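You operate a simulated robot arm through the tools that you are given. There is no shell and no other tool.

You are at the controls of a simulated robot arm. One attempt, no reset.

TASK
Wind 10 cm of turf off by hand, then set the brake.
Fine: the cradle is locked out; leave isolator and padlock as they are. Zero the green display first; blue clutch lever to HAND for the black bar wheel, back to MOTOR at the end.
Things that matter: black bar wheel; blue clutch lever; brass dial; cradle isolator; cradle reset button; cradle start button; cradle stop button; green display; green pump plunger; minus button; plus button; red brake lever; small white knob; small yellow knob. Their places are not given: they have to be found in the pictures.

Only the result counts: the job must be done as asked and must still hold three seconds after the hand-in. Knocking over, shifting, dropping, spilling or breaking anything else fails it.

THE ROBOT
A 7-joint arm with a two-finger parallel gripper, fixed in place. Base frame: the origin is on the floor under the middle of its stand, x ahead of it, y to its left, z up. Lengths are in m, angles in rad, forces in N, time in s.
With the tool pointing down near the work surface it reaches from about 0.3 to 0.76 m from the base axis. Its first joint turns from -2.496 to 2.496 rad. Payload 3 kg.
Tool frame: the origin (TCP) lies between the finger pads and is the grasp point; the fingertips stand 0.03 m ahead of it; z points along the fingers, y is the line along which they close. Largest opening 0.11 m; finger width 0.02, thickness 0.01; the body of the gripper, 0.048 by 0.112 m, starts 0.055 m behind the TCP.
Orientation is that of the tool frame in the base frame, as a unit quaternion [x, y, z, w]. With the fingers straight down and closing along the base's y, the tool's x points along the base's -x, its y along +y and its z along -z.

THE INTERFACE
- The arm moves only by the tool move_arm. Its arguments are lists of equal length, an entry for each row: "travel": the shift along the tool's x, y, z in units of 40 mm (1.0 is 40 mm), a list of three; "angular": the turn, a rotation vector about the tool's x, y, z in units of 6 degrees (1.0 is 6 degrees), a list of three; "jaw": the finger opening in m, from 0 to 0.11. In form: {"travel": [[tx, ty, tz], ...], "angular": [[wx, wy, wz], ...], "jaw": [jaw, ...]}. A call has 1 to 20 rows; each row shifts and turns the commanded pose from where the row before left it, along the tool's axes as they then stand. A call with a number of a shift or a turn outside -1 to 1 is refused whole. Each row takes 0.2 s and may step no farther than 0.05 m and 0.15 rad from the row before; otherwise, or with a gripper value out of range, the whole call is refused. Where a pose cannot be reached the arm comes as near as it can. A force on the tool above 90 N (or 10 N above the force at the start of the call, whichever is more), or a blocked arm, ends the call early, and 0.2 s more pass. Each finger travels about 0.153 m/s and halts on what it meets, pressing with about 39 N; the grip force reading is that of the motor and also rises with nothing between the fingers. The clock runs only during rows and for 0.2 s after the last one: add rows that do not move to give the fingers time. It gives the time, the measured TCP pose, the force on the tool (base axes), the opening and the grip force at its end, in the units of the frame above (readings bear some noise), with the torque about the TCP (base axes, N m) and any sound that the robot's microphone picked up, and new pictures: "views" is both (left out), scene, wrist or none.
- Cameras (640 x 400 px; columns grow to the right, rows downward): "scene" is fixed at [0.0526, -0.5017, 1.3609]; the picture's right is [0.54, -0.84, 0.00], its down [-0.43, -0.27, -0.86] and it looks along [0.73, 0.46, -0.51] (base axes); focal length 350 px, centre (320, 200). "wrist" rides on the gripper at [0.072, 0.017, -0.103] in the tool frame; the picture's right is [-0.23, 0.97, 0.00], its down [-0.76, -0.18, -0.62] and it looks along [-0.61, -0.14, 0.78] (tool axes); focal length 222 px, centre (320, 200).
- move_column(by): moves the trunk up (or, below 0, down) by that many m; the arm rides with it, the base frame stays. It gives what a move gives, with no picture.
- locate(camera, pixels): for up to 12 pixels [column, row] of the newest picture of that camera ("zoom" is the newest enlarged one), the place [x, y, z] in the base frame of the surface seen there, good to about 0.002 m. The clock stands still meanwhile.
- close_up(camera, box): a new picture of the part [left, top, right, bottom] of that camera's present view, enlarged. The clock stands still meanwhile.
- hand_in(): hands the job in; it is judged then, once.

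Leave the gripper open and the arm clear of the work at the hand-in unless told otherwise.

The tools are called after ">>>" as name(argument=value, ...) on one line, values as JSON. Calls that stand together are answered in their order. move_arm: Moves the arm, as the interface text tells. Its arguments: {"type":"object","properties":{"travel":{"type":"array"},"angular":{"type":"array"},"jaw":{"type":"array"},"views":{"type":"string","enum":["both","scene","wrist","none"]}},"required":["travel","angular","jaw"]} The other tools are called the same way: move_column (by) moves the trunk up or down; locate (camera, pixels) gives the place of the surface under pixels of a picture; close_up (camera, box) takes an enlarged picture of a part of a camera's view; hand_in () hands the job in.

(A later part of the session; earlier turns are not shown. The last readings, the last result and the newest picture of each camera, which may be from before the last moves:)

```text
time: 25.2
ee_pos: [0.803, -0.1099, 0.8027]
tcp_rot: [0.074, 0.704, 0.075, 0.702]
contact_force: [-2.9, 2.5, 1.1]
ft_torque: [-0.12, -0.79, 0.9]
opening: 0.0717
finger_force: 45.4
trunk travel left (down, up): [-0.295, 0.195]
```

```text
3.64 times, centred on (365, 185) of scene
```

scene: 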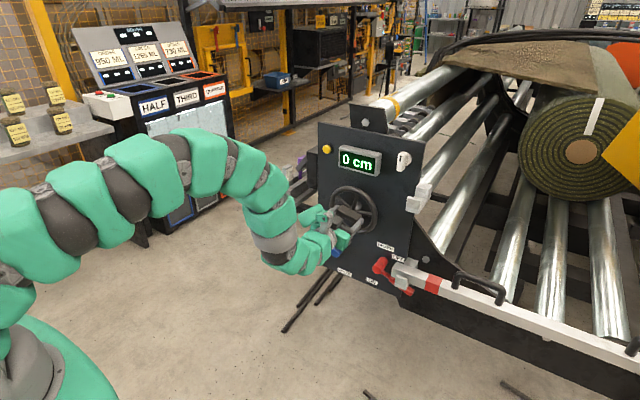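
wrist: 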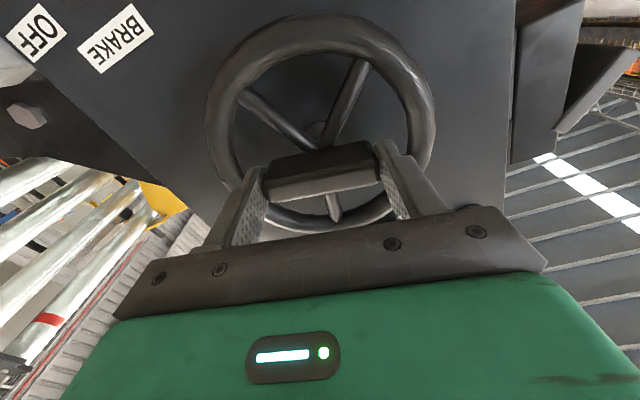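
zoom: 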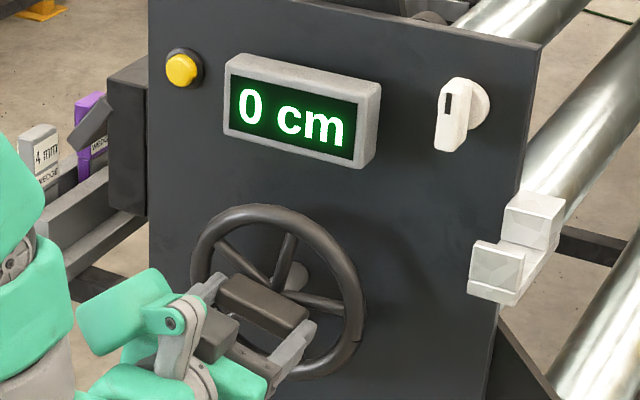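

The wheel turned with the grip (12°, low torque); the display still rounds to 0. I go on by another 12°.

>>> move_arm(travel=[[0, 0, 0], [0, 0, 0], [0, 0, 0]], angular=[[0, 0, 1], [0, 0, 1], [0, 0, 0]], jaw=[0.05, 0.05, 0.05])

>>> close_up(camera="scene", box=[310, 130, 420, 240])

```text
time: 26.0
ee_pos: [0.8032, -0.1099, 0.8035]
tcp_rot: [0.146, 0.692, 0.148, 0.691]
contact_force: [0.7, 6.6, 5.5]
ft_torque: [-0.02, 0.94, 1.0]
opening: 0.072
finger_force: 44.8
trunk travel left (down, up): [-0.295, 0.195]
```

scene: 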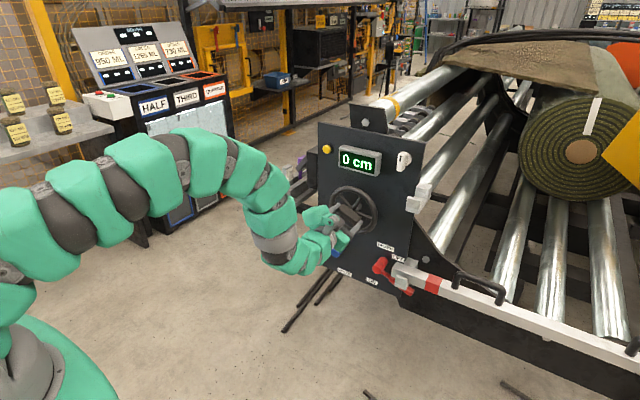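
wrist: 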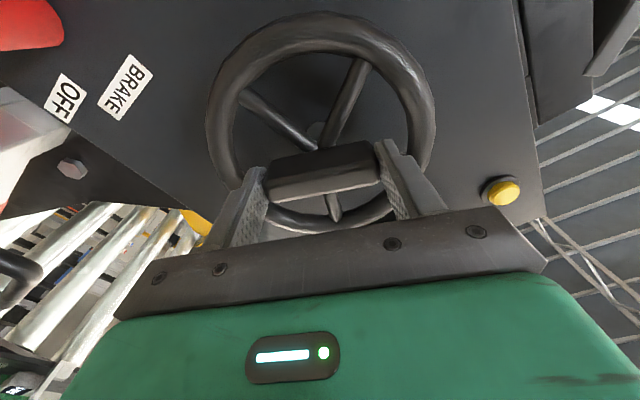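

```text
3.64 times, centred on (365, 185) of scene
```

zoom: 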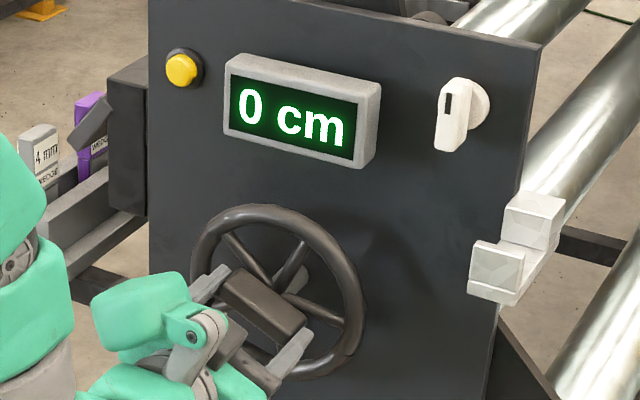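

24° turned and still 0. I continue clockwise another 24°, checking again.

>>> move_arm(travel=[[0, 0, 0], [0, 0, 0], [0, 0, 0], [0, 0, 0], [0, 0, 0]], angular=[[0, 0, 1], [0, 0, 1], [0, 0, 1], [0, 0, 1], [0, 0, 0]], jaw=[0.05, 0.05, 0.05, 0.05, 0.05])

>>> close_up(camera="scene", box=[310, 130, 420, 240])

```text
time: 27.2
ee_pos: [0.8041, -0.1092, 0.8049]
tcp_rot: [0.288, 0.647, 0.288, 0.645]
contact_force: [3.2, 16.2, 1.4]
ft_torque: [0.08, -0.95, -0.11]
opening: 0.0718
finger_force: 44.6
trunk travel left (down, up): [-0.295, 0.195]
```

scene: 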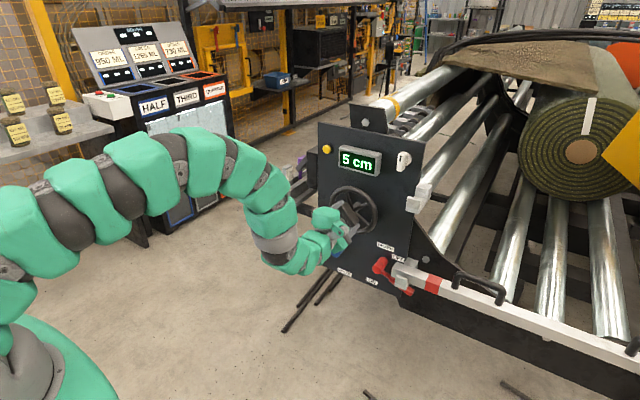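
wrist: 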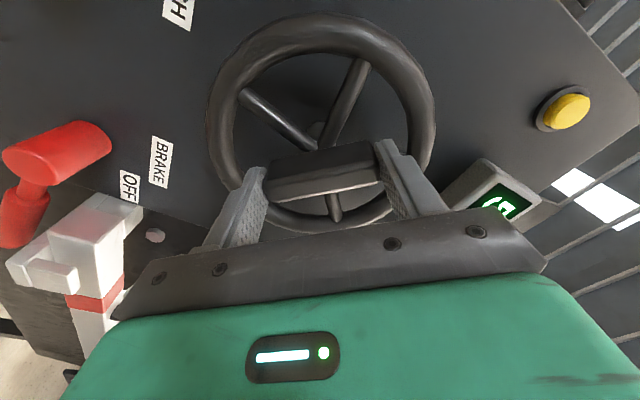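

```text
3.64 times, centred on (365, 185) of scene
```

zoom: 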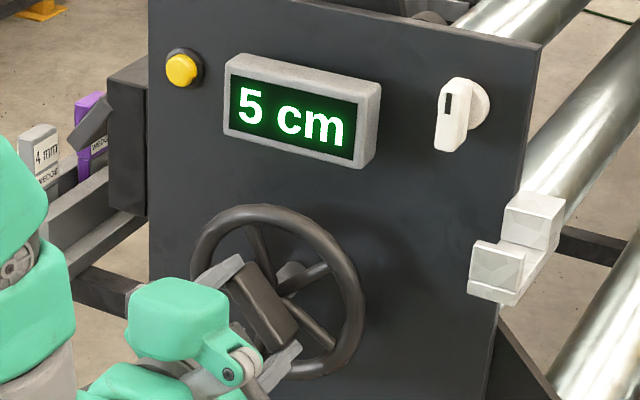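

The counter jumped to 5 cm after 48° – it seems to count in 5 cm steps. The roll's end has a white stripe that I can use to gauge the real unwound length. I zoom there and locate points.

>>> close_up(camera="scene", box=[510, 70, 640, 210])

>>> locate(camera="scene", pixels=[[591, 99], [589, 115], [586, 133], [583, 151], [521, 165], [550, 195], [600, 197], [540, 120]])

```text
2.86 times, centred on (575, 140) of scene
```

zoom: 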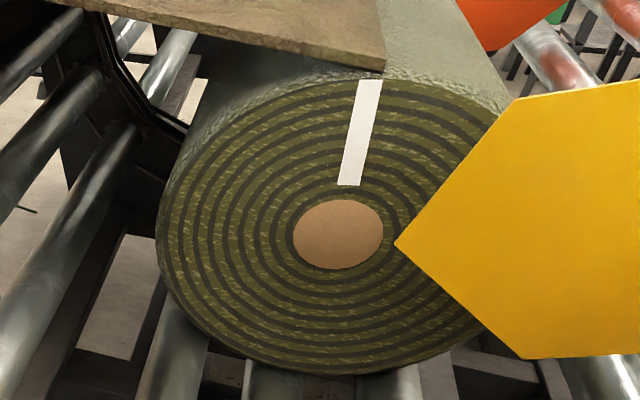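

```text
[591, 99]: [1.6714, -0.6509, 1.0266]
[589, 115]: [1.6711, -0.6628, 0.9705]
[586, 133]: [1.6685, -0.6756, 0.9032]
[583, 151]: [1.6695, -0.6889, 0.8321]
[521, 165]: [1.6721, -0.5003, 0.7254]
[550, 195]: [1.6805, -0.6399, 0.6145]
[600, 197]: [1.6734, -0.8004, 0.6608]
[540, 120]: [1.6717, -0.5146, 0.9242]
```

The roll axis is about (y −0.689, z 0.832), radius ≈0.22, and the stripe has turned roughly 9° – about 3.5 cm. So the display may round to 5 cm. I measure the stripe more exactly.

>>> close_up(camera="scene", box=[555, 90, 619, 170])

```text
5.00 times, centred on (587, 130) of scene
```

zoom: 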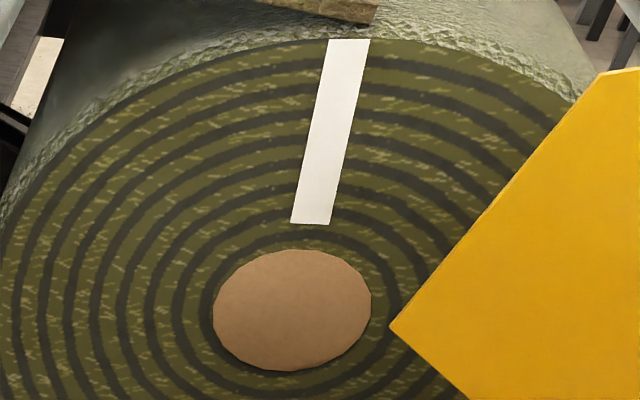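

>>> locate(camera="zoom", pixels=[[332, 42], [364, 42], [295, 220], [326, 220], [348, 42], [311, 220], [292, 310], [216, 310], [368, 305], [290, 252], [293, 368], [10, 190]])

```text
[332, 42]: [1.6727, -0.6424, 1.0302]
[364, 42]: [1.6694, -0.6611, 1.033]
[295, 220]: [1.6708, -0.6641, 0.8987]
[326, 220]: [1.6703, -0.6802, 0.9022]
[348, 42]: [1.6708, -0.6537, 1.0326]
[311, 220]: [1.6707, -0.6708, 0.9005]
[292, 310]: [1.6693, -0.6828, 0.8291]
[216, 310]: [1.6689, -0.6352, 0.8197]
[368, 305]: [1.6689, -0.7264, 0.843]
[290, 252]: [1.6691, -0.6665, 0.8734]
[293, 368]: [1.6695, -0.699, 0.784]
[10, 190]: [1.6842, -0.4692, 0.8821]
```

Stripe now at ≈8.5° from vertical (it was ≈0° at first), so about 3.2 cm is off and the display rounds to the nearest 5 cm – consistent with roughly 25 cm per wheel turn, i.e. ~144° for 10 cm. I turn another 24° (to 72°) and check both.

>>> move_arm(travel=[[0, 0, 0], [0, 0, 0], [0, 0, 0], [0, 0, 0], [0, 0, 0]], angular=[[0, 0, 1], [0, 0, 1], [0, 0, 1], [0, 0, 1], [0, 0, 0]], jaw=[0.05, 0.05, 0.05, 0.05, 0.05], views="both")

>>> close_up(camera="scene", box=[555, 90, 619, 170])

>>> locate(camera="scene", pixels=[[352, 205]])

```text
time: 28.4
ee_pos: [0.8028, -0.1081, 0.8054]
tcp_rot: [0.415, 0.573, 0.416, 0.572]
contact_force: [15.0, 16.1, 14.9]
ft_torque: [0.03, -0.03, 0.21]
opening: 0.0717
finger_force: 45.6
trunk travel left (down, up): [-0.295, 0.195]
```

scene: 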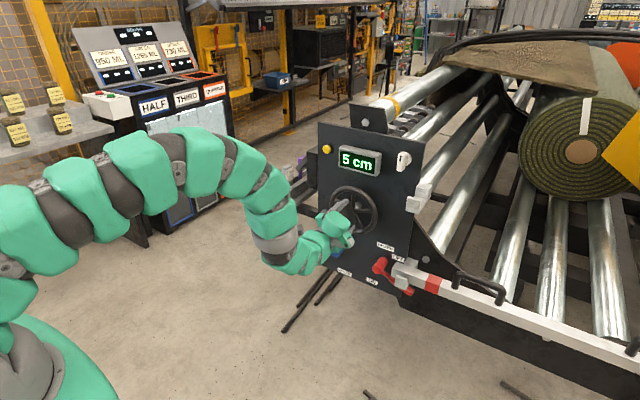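
wrist: 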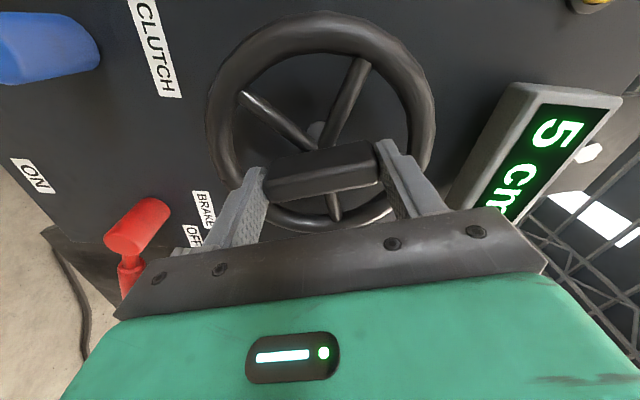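

```text
5.00 times, centred on (587, 130) of scene
```

zoom: 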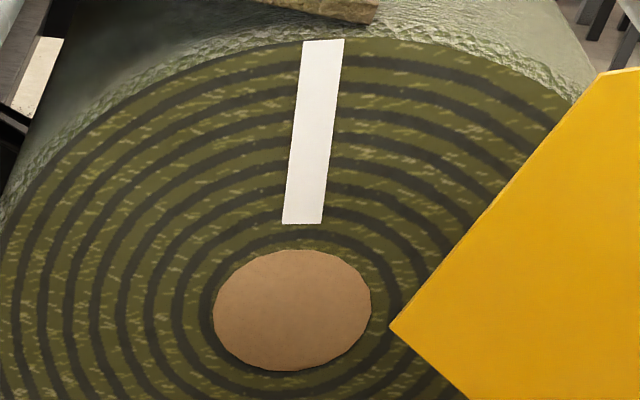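

```text
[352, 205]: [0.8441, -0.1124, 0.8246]
```

At 72° the stripe moved 4° more (≈0.17× wheel angle), display still 5. Continue 24° more to 96°.

>>> move_arm(travel=[[0, 0, 0], [0, 0, 0], [0, 0, 0], [0, 0, 0], [0, 0, 0]], angular=[[0, 0, 1], [0, 0, 1], [0, 0, 1], [0, 0, 1], [0, 0, 0]], jaw=[0.05, 0.05, 0.05, 0.05, 0.05])

>>> close_up(camera="scene", box=[555, 90, 619, 170])

```text
time: 29.6
ee_pos: [0.8036, -0.1091, 0.8067]
tcp_rot: [0.524, 0.474, 0.526, 0.473]
contact_force: [10.1, 18.0, 22.3]
ft_torque: [-0.14, -0.57, 0.48]
opening: 0.0721
finger_force: 45.1
trunk travel left (down, up): [-0.295, 0.195]
```

scene: 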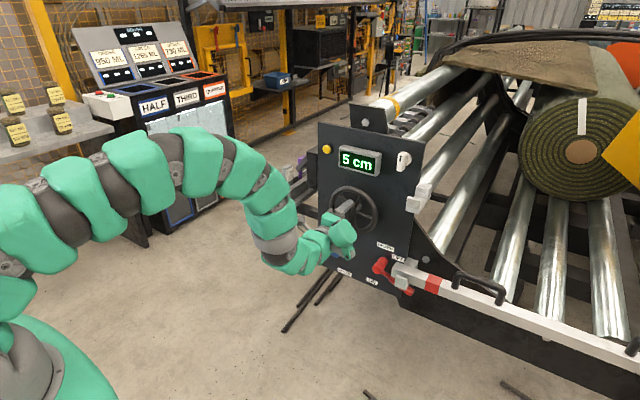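
wrist: 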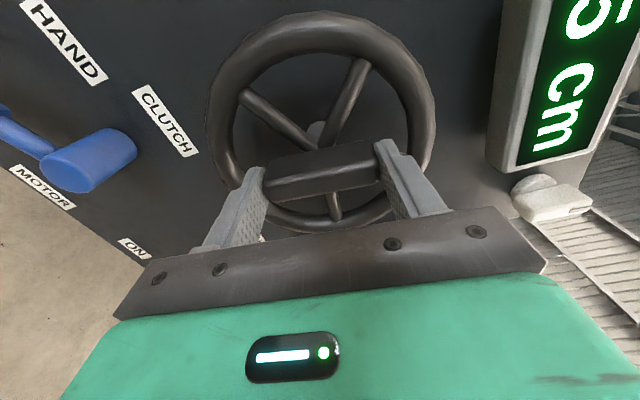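

```text
5.00 times, centred on (587, 130) of scene
```

zoom: 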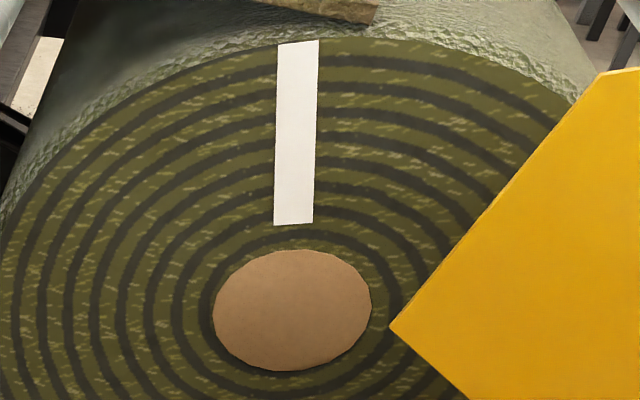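

Display still 5 at 96°, so it's rounding rather than truncating. I relieve the side force slightly (+z 2 mm, +y 1 mm; tool y is up now) and step 6° at a time to catch the 7.5 cm changeover.

>>> move_arm(travel=[[0.03, 0.05, 0], [0, 0, 0]], angular=[[0, 0, 1], [0, 0, 0]], jaw=[0.05, 0.05], views="scene")

```text
time: 30.2
ee_pos: [0.8028, -0.1083, 0.8056]
tcp_rot: [0.55, 0.446, 0.549, 0.444]
contact_force: [13.2, 15.3, 11.8]
ft_torque: [-0.18, -0.88, 0.57]
opening: 0.0718
finger_force: 45.1
trunk travel left (down, up): [-0.295, 0.195]
```

scene: 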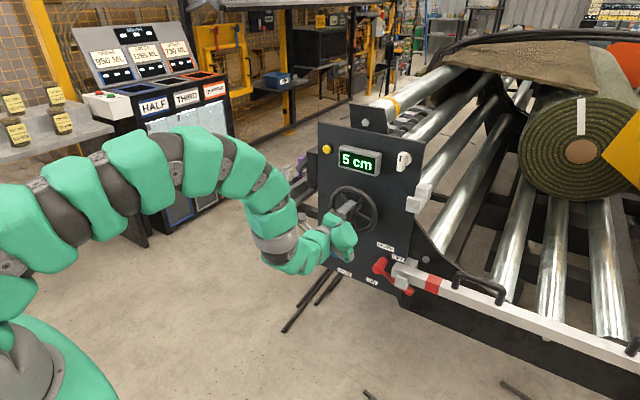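

Still 5 cm at 102°. Next step, 3°.

>>> move_arm(travel=[[0, 0, 0], [0, 0, 0]], angular=[[0, 0, 0.5], [0, 0, 0]], jaw=[0.05, 0.05], views="scene")

```text
time: 30.8
ee_pos: [0.8026, -0.1077, 0.8052]
tcp_rot: [0.562, 0.431, 0.56, 0.43]
contact_force: [13.2, 13.7, 9.5]
ft_torque: [-0.23, -0.02, 0.5]
opening: 0.072
finger_force: 45.0
trunk travel left (down, up): [-0.295, 0.195]
```

scene: 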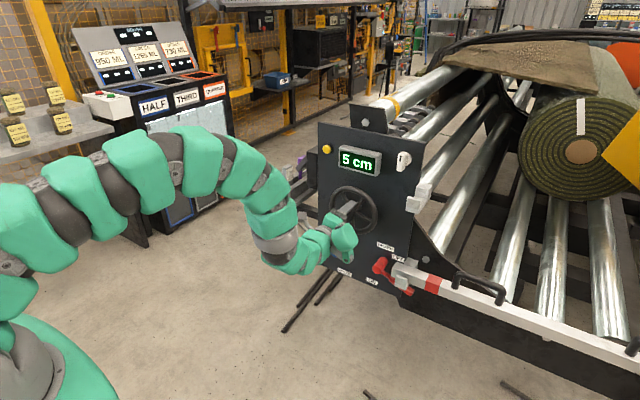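

Still 5 at 105°. Another 3°.

>>> move_arm(travel=[[0, 0, 0], [0, 0, 0]], angular=[[0, 0, 0.5], [0, 0, 0]], jaw=[0.05, 0.05], views="scene")

>>> close_up(camera="scene", box=[325, 140, 390, 240])

```text
time: 31.4
ee_pos: [0.8034, -0.1098, 0.8047]
tcp_rot: [0.573, 0.417, 0.571, 0.414]
contact_force: [7.3, 12.2, 7.4]
ft_torque: [-0.14, -0.58, 0.91]
opening: 0.0718
finger_force: 45.0
trunk travel left (down, up): [-0.295, 0.195]
```

scene: 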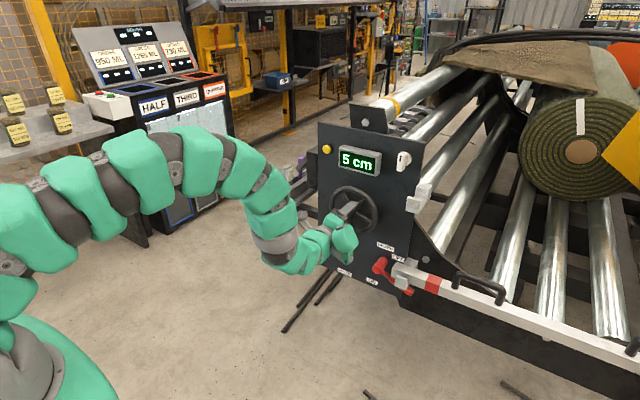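

```text
4.00 times, centred on (358, 190) of scene
```

zoom: 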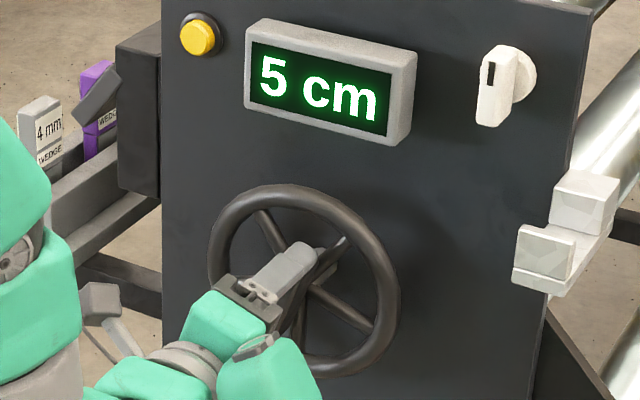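

Still 5 at 108°. Another 3°.

>>> move_arm(travel=[[0, 0, 0], [0, 0, 0]], angular=[[0, 0, 0.5], [0, 0, 0]], jaw=[0.05, 0.05], views="scene")

```text
time: 32.0
ee_pos: [0.8018, -0.1078, 0.8055]
tcp_rot: [0.583, 0.402, 0.582, 0.4]
contact_force: [9.6, 13.9, 3.2]
ft_torque: [-0.28, -0.71, -0.76]
opening: 0.0718
finger_force: 45.0
trunk travel left (down, up): [-0.295, 0.195]
```

scene: 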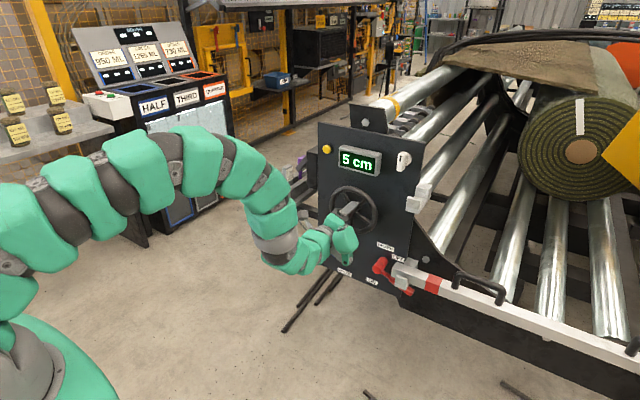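

Still 5 at 111°. Another 3°.

>>> move_arm(travel=[[0, 0, 0], [0, 0, 0]], angular=[[0, 0, 0.5], [0, 0, 0]], jaw=[0.05, 0.05], views="scene")

>>> close_up(camera="scene", box=[555, 90, 619, 170])

```text
time: 32.6
ee_pos: [0.8029, -0.1089, 0.8047]
tcp_rot: [0.594, 0.386, 0.592, 0.384]
contact_force: [8.0, 11.6, -1.1]
ft_torque: [-0.21, -1.08, 0.69]
opening: 0.0717
finger_force: 44.9
trunk travel left (down, up): [-0.295, 0.195]
```

scene: 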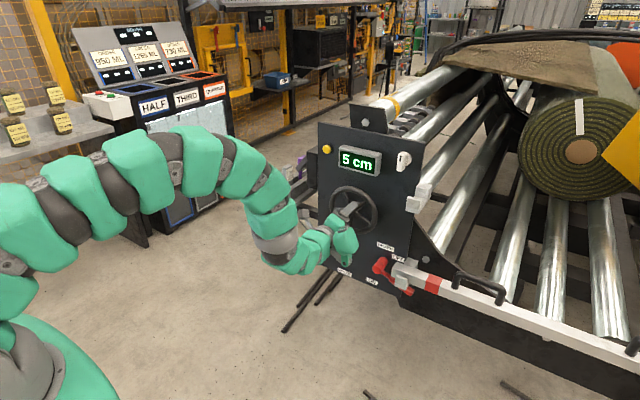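

```text
5.00 times, centred on (587, 130) of scene
```

zoom: 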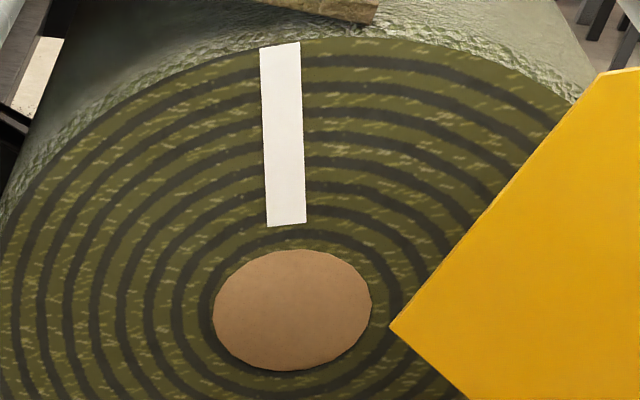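

Still 5 at 114°. The stripe moves linearly. Another 3°.

>>> move_arm(travel=[[0, 0, 0], [0, 0, 0]], angular=[[0, 0, 0.5], [0, 0, 0]], jaw=[0.05, 0.05], views="scene")

```text
time: 33.2
ee_pos: [0.8022, -0.1079, 0.806]
tcp_rot: [0.604, 0.37, 0.602, 0.368]
contact_force: [7.5, 15.8, 2.1]
ft_torque: [-0.15, 0.18, -0.56]
opening: 0.0719
finger_force: 45.0
trunk travel left (down, up): [-0.295, 0.195]
```

scene: 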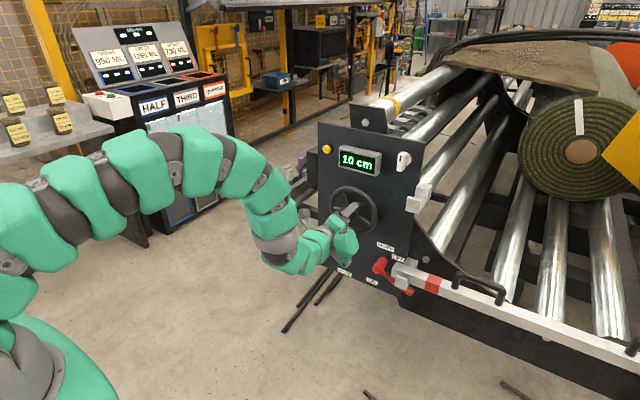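

The display switched to "10 cm" at about 115.5°, i.e. at 7.5 cm when rounding. So 10 cm true ≈ 154° (the middle of the "10" band; 5→7.5 cm spacing matches the stripe: radius ≈0.214 m). I wind on another 37° to 154°.

>>> move_arm(travel=[[0, 0, 0], [0, 0, 0], [0, 0, 0], [0, 0, 0]], angular=[[0, 0, 1], [0, 0, 1], [0, 0, 1], [0, 0, 0]], jaw=[0.05, 0.05, 0.05, 0.05])

```text
time: 34.2
ee_pos: [0.8026, -0.1091, 0.8052]
tcp_rot: [0.654, 0.271, 0.653, 0.27]
contact_force: [9.9, 7.7, 4.6]
ft_torque: [0.02, -0.7, 0.73]
opening: 0.0717
finger_force: 44.6
trunk travel left (down, up): [-0.295, 0.195]
```

scene: 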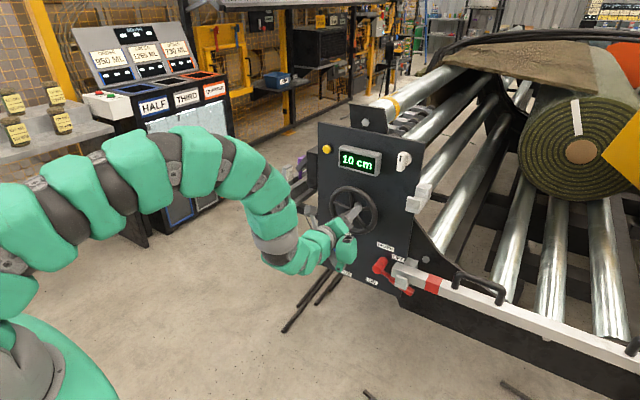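
wrist: 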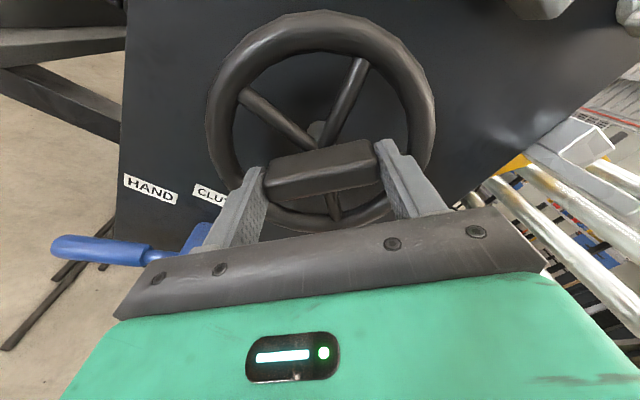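

At 135°, reading 10 cm. 19° more.

>>> move_arm(travel=[[0, 0, 0], [0, 0, 0], [0, 0, 0], [0, 0, 0], [0, 0, 0]], angular=[[0, 0, 1], [0, 0, 1], [0, 0, 1], [0, 0, 0.17], [0, 0, 0]], jaw=[0.05, 0.05, 0.05, 0.05, 0.05])

>>> close_up(camera="scene", box=[555, 90, 619, 170])

>>> close_up(camera="scene", box=[325, 140, 390, 240])

```text
time: 35.4
ee_pos: [0.8026, -0.1093, 0.8059]
tcp_rot: [0.689, 0.159, 0.689, 0.158]
contact_force: [9.2, 5.7, 11.4]
ft_torque: [0.01, 0.21, 0.28]
opening: 0.072
finger_force: 44.9
trunk travel left (down, up): [-0.295, 0.195]
```

scene: 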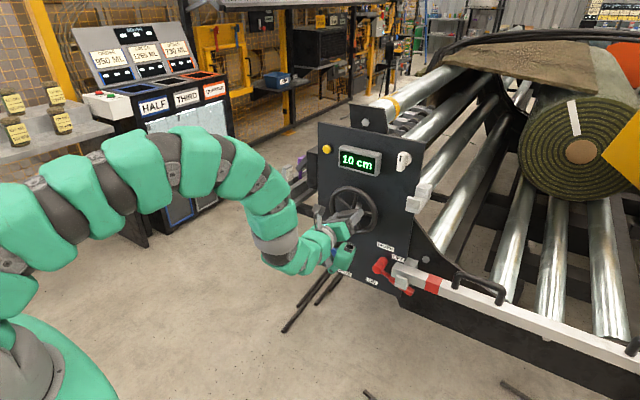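
wrist: 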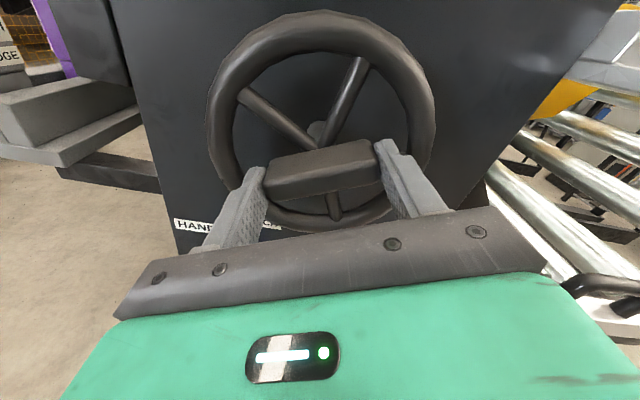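

```text
5.00 times, centred on (587, 130) of scene
```

zoom: 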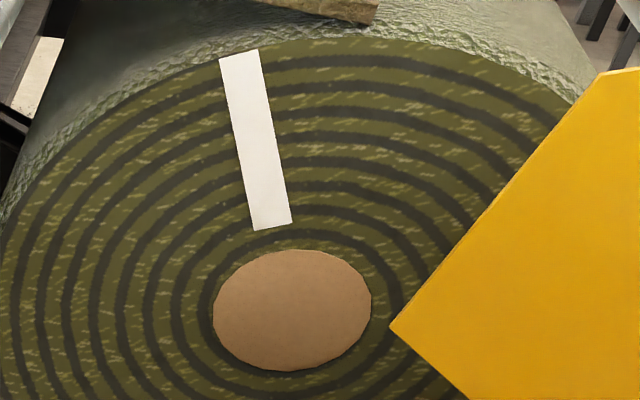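

```text
4.00 times, centred on (358, 190) of scene
```

zoom: 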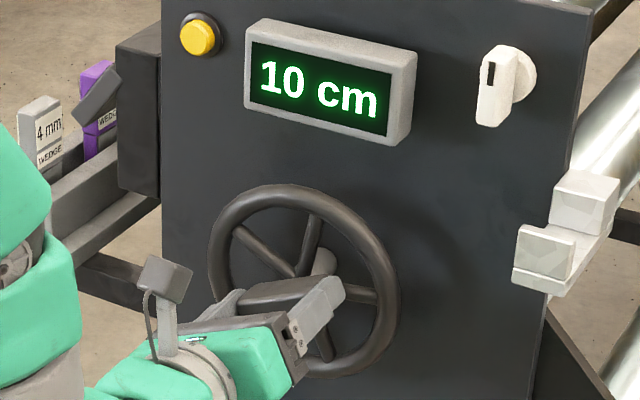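

At 154°, display "10 cm". I verify with the stripe position for the real length.

>>> close_up(camera="scene", box=[555, 90, 619, 170])

>>> locate(camera="zoom", pixels=[[240, 56], [272, 226], [224, 60], [256, 54], [256, 228], [288, 222], [5, 215], [100, 110], [200, 62]])

```text
5.00 times, centred on (587, 130) of scene
```

zoom: 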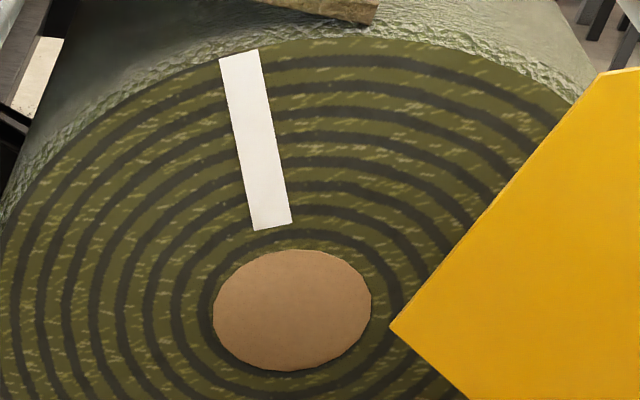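

```text
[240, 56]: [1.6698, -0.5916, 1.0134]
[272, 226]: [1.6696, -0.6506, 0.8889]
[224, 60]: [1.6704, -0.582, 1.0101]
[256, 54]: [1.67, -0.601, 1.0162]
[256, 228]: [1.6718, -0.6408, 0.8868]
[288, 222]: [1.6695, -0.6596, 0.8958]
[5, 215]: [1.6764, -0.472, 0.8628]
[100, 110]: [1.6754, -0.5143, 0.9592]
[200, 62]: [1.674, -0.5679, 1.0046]
```

Stripe ≈25.5° (≈25° turned), consistent with about 10 cm. Now I release the bar gently and back straight out.

>>> move_arm(travel=[[0, 0, 0], [0, 0, 0], [0, 0, -0.3], [0, 0, -0.5], [0, 0, -1], [0, 0, -1], [0, 0, 0]], angular=[[0, 0, 0], [0, 0, 0], [0, 0, 0], [0, 0, 0], [0, 0, 0], [0, 0, 0], [0, 0, 0]], jaw=[0.085, 0.085, 0.085, 0.085, 0.085, 0.085, 0.085])

>>> close_up(camera="scene", box=[325, 140, 390, 240])

>>> close_up(camera="scene", box=[555, 90, 619, 170])

```text
time: 37.0
ee_pos: [0.6904, -0.1106, 0.8044]
tcp_rot: [0.69, 0.159, 0.688, 0.159]
contact_force: [0.2, -0.1, 0.1]
ft_torque: [0.01, 0.0, -0.03]
opening: 0.0853
finger_force: 0.1
trunk travel left (down, up): [-0.295, 0.195]
```

scene: 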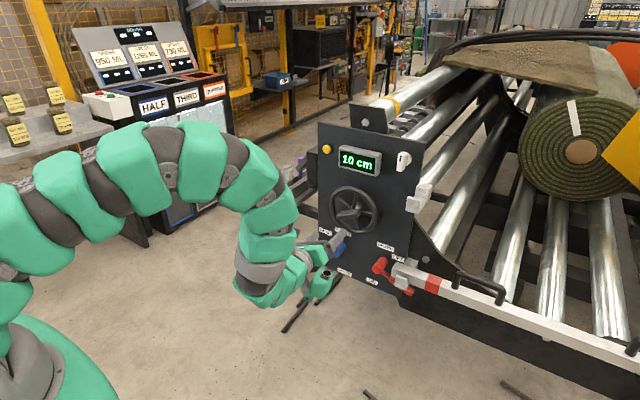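
wrist: 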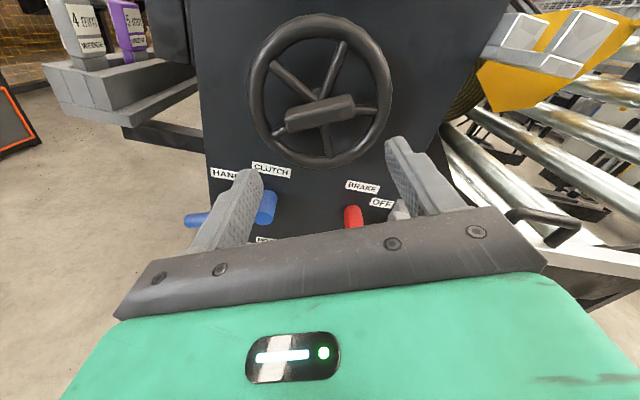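

```text
4.00 times, centred on (358, 190) of scene
```

zoom: 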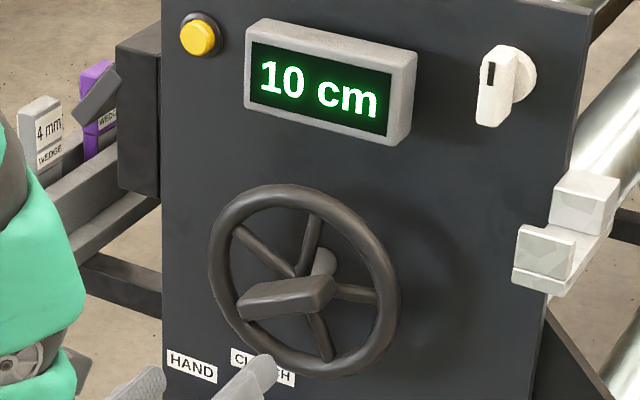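

```text
5.00 times, centred on (587, 130) of scene
```

zoom: 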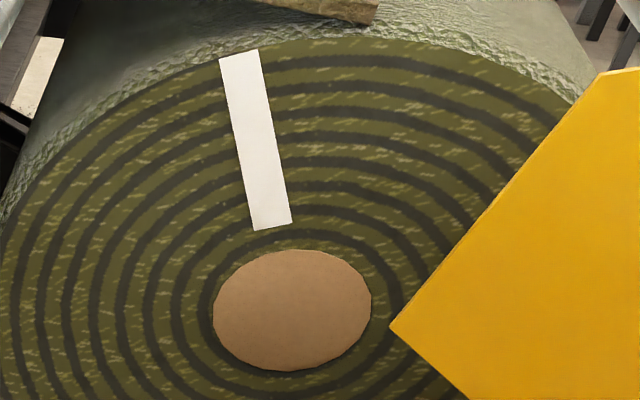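

The wheel and stripe stay put, display "10 cm". Now the red brake. I close the fingers and roll the tool on to 180° (camera on top), staying at x≈0.69.

>>> move_arm(travel=[[0, 0, 0], [0, 0, 0], [0, 0, 0], [0, 0, 0], [0, 0, 0], [0, 0, 0]], angular=[[0, 0, 1], [0, 0, 1], [0, 0, 1], [0, 0, 1], [0, 0, 0.33], [0, 0, 0]], jaw=[0.06, 0.03, 0, 0, 0, 0], views="none")

```text
time: 38.4
ee_pos: [0.6908, -0.1088, 0.8052]
tcp_rot: [0.708, 0.0, 0.707, 0.0]
contact_force: [0.1, -0.7, 0.4]
ft_torque: [0.01, 0.03, -0.02]
opening: 0.0003
finger_force: 37.4
trunk travel left (down, up): [-0.295, 0.195]
```

Tool x is now up, tool y is −y. I lower the trunk 0.14 and shift right to y≈−0.24 in front of the red lever.

>>> move_column(by=-0.14)

>>> move_arm(travel=[[0, 1, 0], [0, 1, 0], [0, 1, 0], [0, 0.28, 0], [0, 0, 0]], angular=[[0, 0, 0], [0, 0, 0], [0, 0, 0], [0, 0, 0], [0, 0, 0]], jaw=[0, 0, 0, 0, 0])

```text
time: 40.1
ee_pos: [0.6897, -0.1093, 0.6649]
tcp_rot: [0.708, 0.0, 0.706, 0.0]
contact_force: [0.2, 0.0, 0.5]
ft_torque: [0.02, 0.03, 0.0]
opening: 0.0
finger_force: 37.8
trunk travel left (down, up): [-0.155, 0.335]
```

```text
time: 41.3
ee_pos: [0.6891, -0.2298, 0.6643]
tcp_rot: [0.708, 0.0, 0.706, 0.0]
contact_force: [0.1, 0.2, 0.2]
ft_torque: [0.04, 0.04, 0.01]
opening: 0.0
finger_force: 37.5
out of reach, approached as far as the arm can: row 4
trunk travel left (down, up): [-0.155, 0.335]
```

scene: 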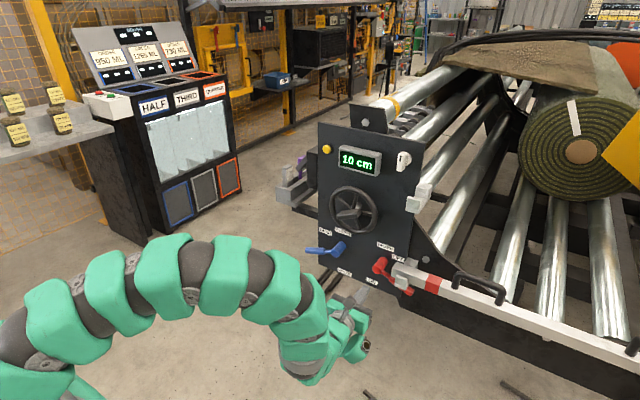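
wrist: 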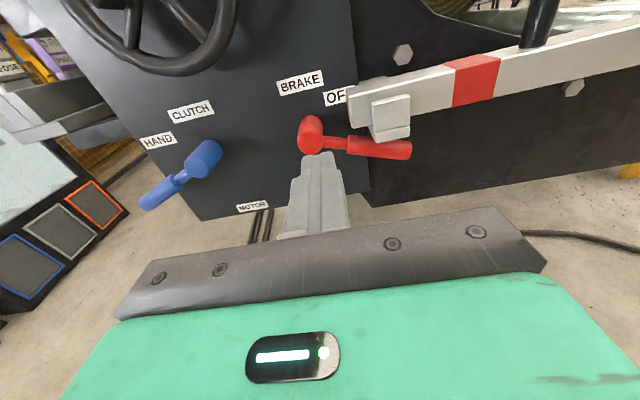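

The 180° roll hits a joint limit here (row 4). I roll back to 90° (fingers stacked vertically, camera on the left side), which also lets me use a single upper finger under the white clamp.

>>> move_arm(travel=[[0, 0, 0], [0, 0, 0], [0, 0, 0], [0, 0, 0], [0, 0, 0], [0, 0, 0], [0, 0, 0], [0, 0, 0], [0, 0, 0], [0, 0, 0], [0, 0, 0], [0, 0, 0], [0, 0, 0], [0, 0, 0], [0, 0, 0], [0, 0, 0]], angular=[[0, 0, -1], [0, 0, -1], [0, 0, -1], [0, 0, -1], [0, 0, -1], [0, 0, -1], [0, 0, -1], [0, 0, -1], [0, 0, -1], [0, 0, -1], [0, 0, -1], [0, 0, -1], [0, 0, -1], [0, 0, -1], [0, 0, -1], [0, 0, 0]], jaw=[0, 0, 0, 0, 0, 0, 0, 0, 0, 0, 0, 0, 0, 0, 0, 0])

```text
time: 44.7
ee_pos: [0.6899, -0.2306, 0.6639]
tcp_rot: [0.5, 0.502, 0.498, 0.5]
contact_force: [0.1, 0.7, 0.9]
ft_torque: [0.0, -0.01, 0.0]
opening: 0.0
finger_force: 38.2
trunk travel left (down, up): [-0.155, 0.335]
```

scene: 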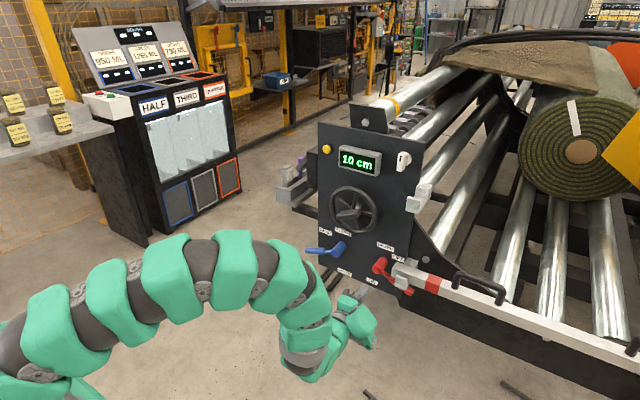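
wrist: 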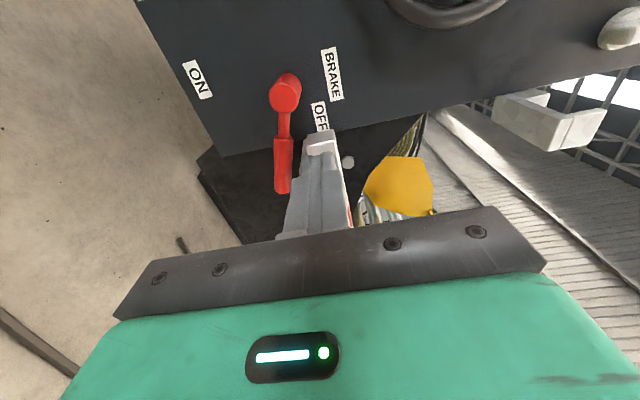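

Now tool x = +y, tool y = up. I locate red lever points and the clamp from this view.

>>> locate(camera="wrist", pixels=[[284, 97], [284, 120], [283, 150], [282, 188], [292, 150], [320, 115], [325, 148], [290, 122], [308, 165]])

>>> close_up(camera="wrist", box=[220, 50, 400, 220])

>>> close_up(camera="scene", box=[365, 240, 445, 310])

```text
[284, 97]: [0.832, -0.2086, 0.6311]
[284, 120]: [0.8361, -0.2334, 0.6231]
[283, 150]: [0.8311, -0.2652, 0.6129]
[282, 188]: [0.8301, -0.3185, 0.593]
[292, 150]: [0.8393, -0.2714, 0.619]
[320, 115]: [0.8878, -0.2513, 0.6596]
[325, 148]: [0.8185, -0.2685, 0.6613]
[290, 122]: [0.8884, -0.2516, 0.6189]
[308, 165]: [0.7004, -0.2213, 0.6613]
```

```text
2.35 times, centred on (310, 135) of wrist
```

zoom: 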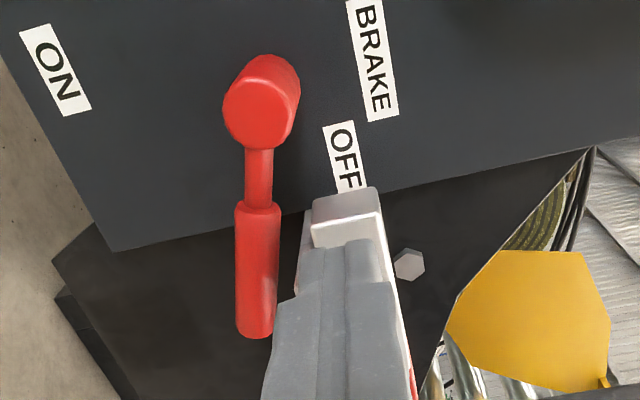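

```text
5.71 times, centred on (405, 275) of scene
```

zoom: 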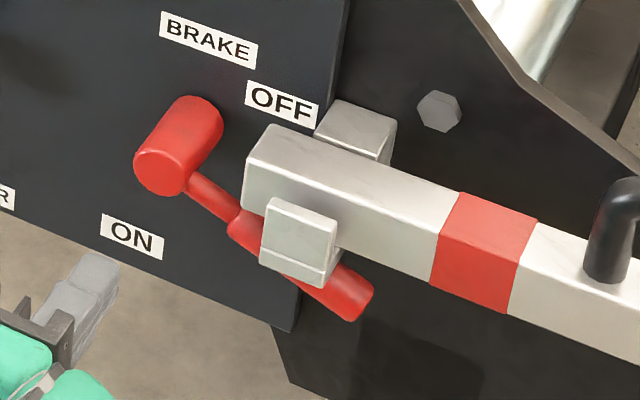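

Red hub at (y −0.20, z 0.63); bar end face at y≈−0.268. There's a gap between hub and bar end: I'll enter at y≈−0.243, z≈0.647 above the lever's rod, to x≈0.83, and look.

>>> move_arm(travel=[[-0.31, -0.43, 0], [0, 0, 1], [0, 0, 1], [0, 0, 0.8], [0, 0, 0.4], [0, 0, 0.3], [0, 0, 0]], angular=[[0, 0, 0], [0, 0, 0], [0, 0, 0], [0, 0, 0], [0, 0, 0], [0, 0, 0], [0, 0, 0]], jaw=[0, 0, 0, 0, 0, 0, 0])

>>> close_up(camera="scene", box=[345, 220, 445, 310])

```text
time: 46.3
ee_pos: [0.8299, -0.2419, 0.646]
tcp_rot: [0.5, 0.501, 0.5, 0.5]
contact_force: [1.2, 0.1, 0.8]
ft_torque: [0.03, 0.01, 0.04]
opening: 0.0
finger_force: 38.1
trunk travel left (down, up): [-0.155, 0.335]
```

scene: 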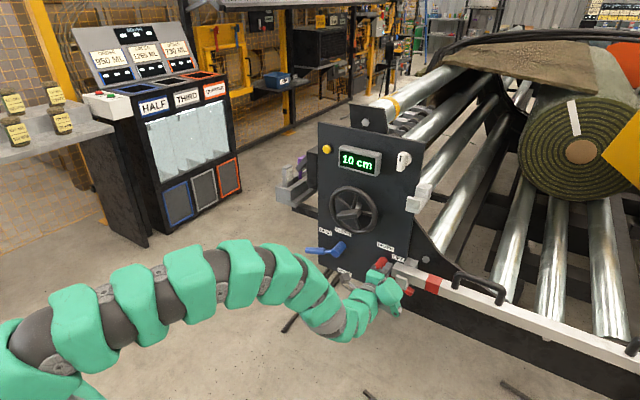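
wrist: 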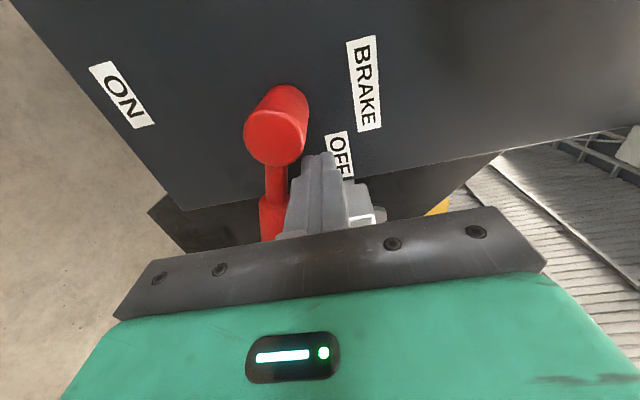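

```text
4.44 times, centred on (395, 265) of scene
```

zoom: 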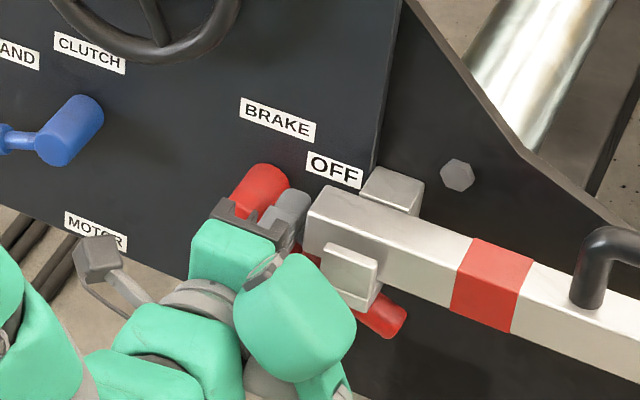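

The fingers are between hub and white bar, above the rod. I push down along the lever's arc.

>>> move_arm(travel=[[-0.075, -0.275, 0], [-0.05, -0.325, 0], [-0.075, -0.5, 0], [0.075, -0.55, 0], [0, 0, 0]], angular=[[0, 0, 0], [0, 0, 0], [0, 0, 0], [0, 0, 0], [0, 0, 0]], jaw=[0, 0, 0, 0, 0])

>>> close_up(camera="scene", box=[345, 220, 445, 310])

```text
time: 47.5
ee_pos: [0.8296, -0.2473, 0.5805]
tcp_rot: [0.501, 0.5, 0.5, 0.499]
contact_force: [0.3, 0.1, -0.1]
ft_torque: [0.01, -0.03, 0.01]
opening: 0.0001
finger_force: 37.6
trunk travel left (down, up): [-0.155, 0.335]
```

scene: 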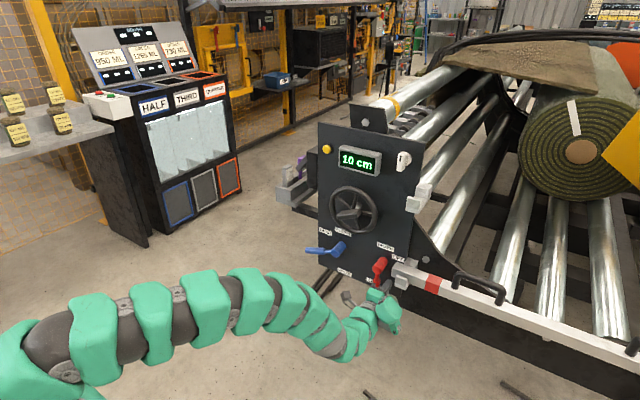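
wrist: 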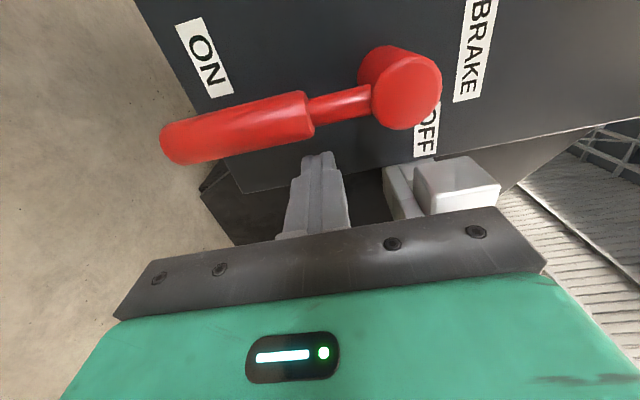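

```text
4.44 times, centred on (395, 265) of scene
```

zoom: 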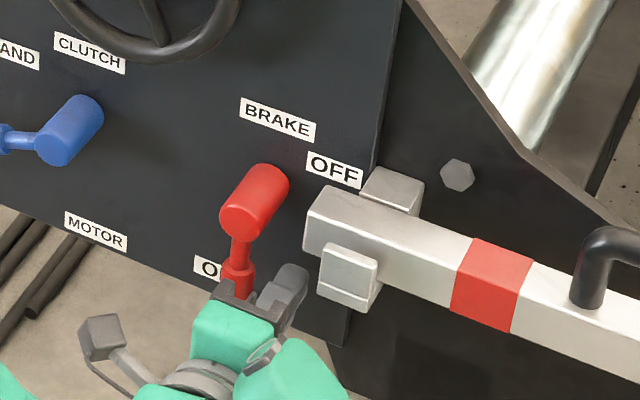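

The red lever snapped down to ON. I verify its direction.

>>> locate(camera="wrist", pixels=[[170, 142], [240, 125], [300, 115], [345, 103], [400, 92]])

```text
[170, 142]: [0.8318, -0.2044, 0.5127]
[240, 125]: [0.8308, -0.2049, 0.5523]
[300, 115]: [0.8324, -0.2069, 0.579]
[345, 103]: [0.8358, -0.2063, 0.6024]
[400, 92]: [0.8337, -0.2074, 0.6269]
```

Red lever is vertical (y ≈ −0.205 from hub to tip) – brake ON, display still 10 cm. Now I back off and move to the blue lever, ready to enter above it at y≈0.013, z≈0.655.

>>> move_arm(travel=[[-0.1, 0, -1], [0, 0, -1], [0, 0, -1], [0.9, 0.25, 0], [0.9, 0.25, 0], [0.9, 0.25, 0], [0.9, 0.25, 0], [0.9, 0.25, 0], [0.9, 0.25, 0], [0.9, 0.36, 0], [0.3, 0, 0], [0, 0, 0]], angular=[[0, 0, 0], [0, 0, 0], [0, 0, 0], [0, 0, 0], [0, 0, 0], [0, 0, 0], [0, 0, 0], [0, 0, 0], [0, 0, 0], [0, 0, 0], [0, 0, 0], [0, 0, 0]], jaw=[0, 0, 0, 0, 0, 0, 0, 0, 0, 0, 0, 0])

```text
time: 50.1
ee_pos: [0.7091, 0.0127, 0.6562]
tcp_rot: [0.5, 0.501, 0.499, 0.499]
contact_force: [0.9, -0.5, -0.1]
ft_torque: [0.0, 0.03, -0.01]
opening: 0.0
finger_force: 37.8
trunk travel left (down, up): [-0.155, 0.335]
```

scene: 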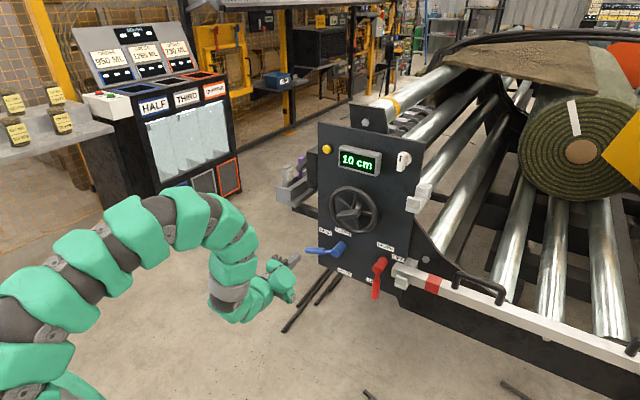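
wrist: 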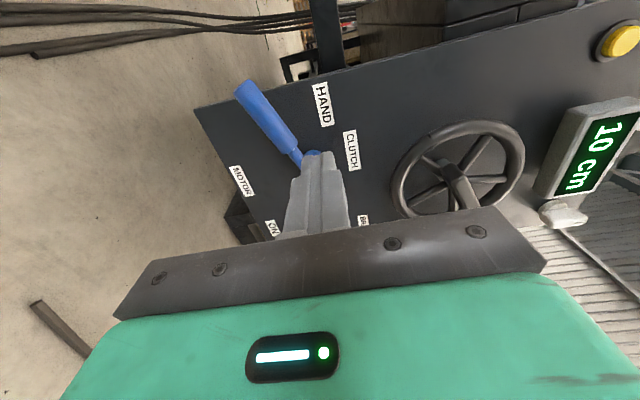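

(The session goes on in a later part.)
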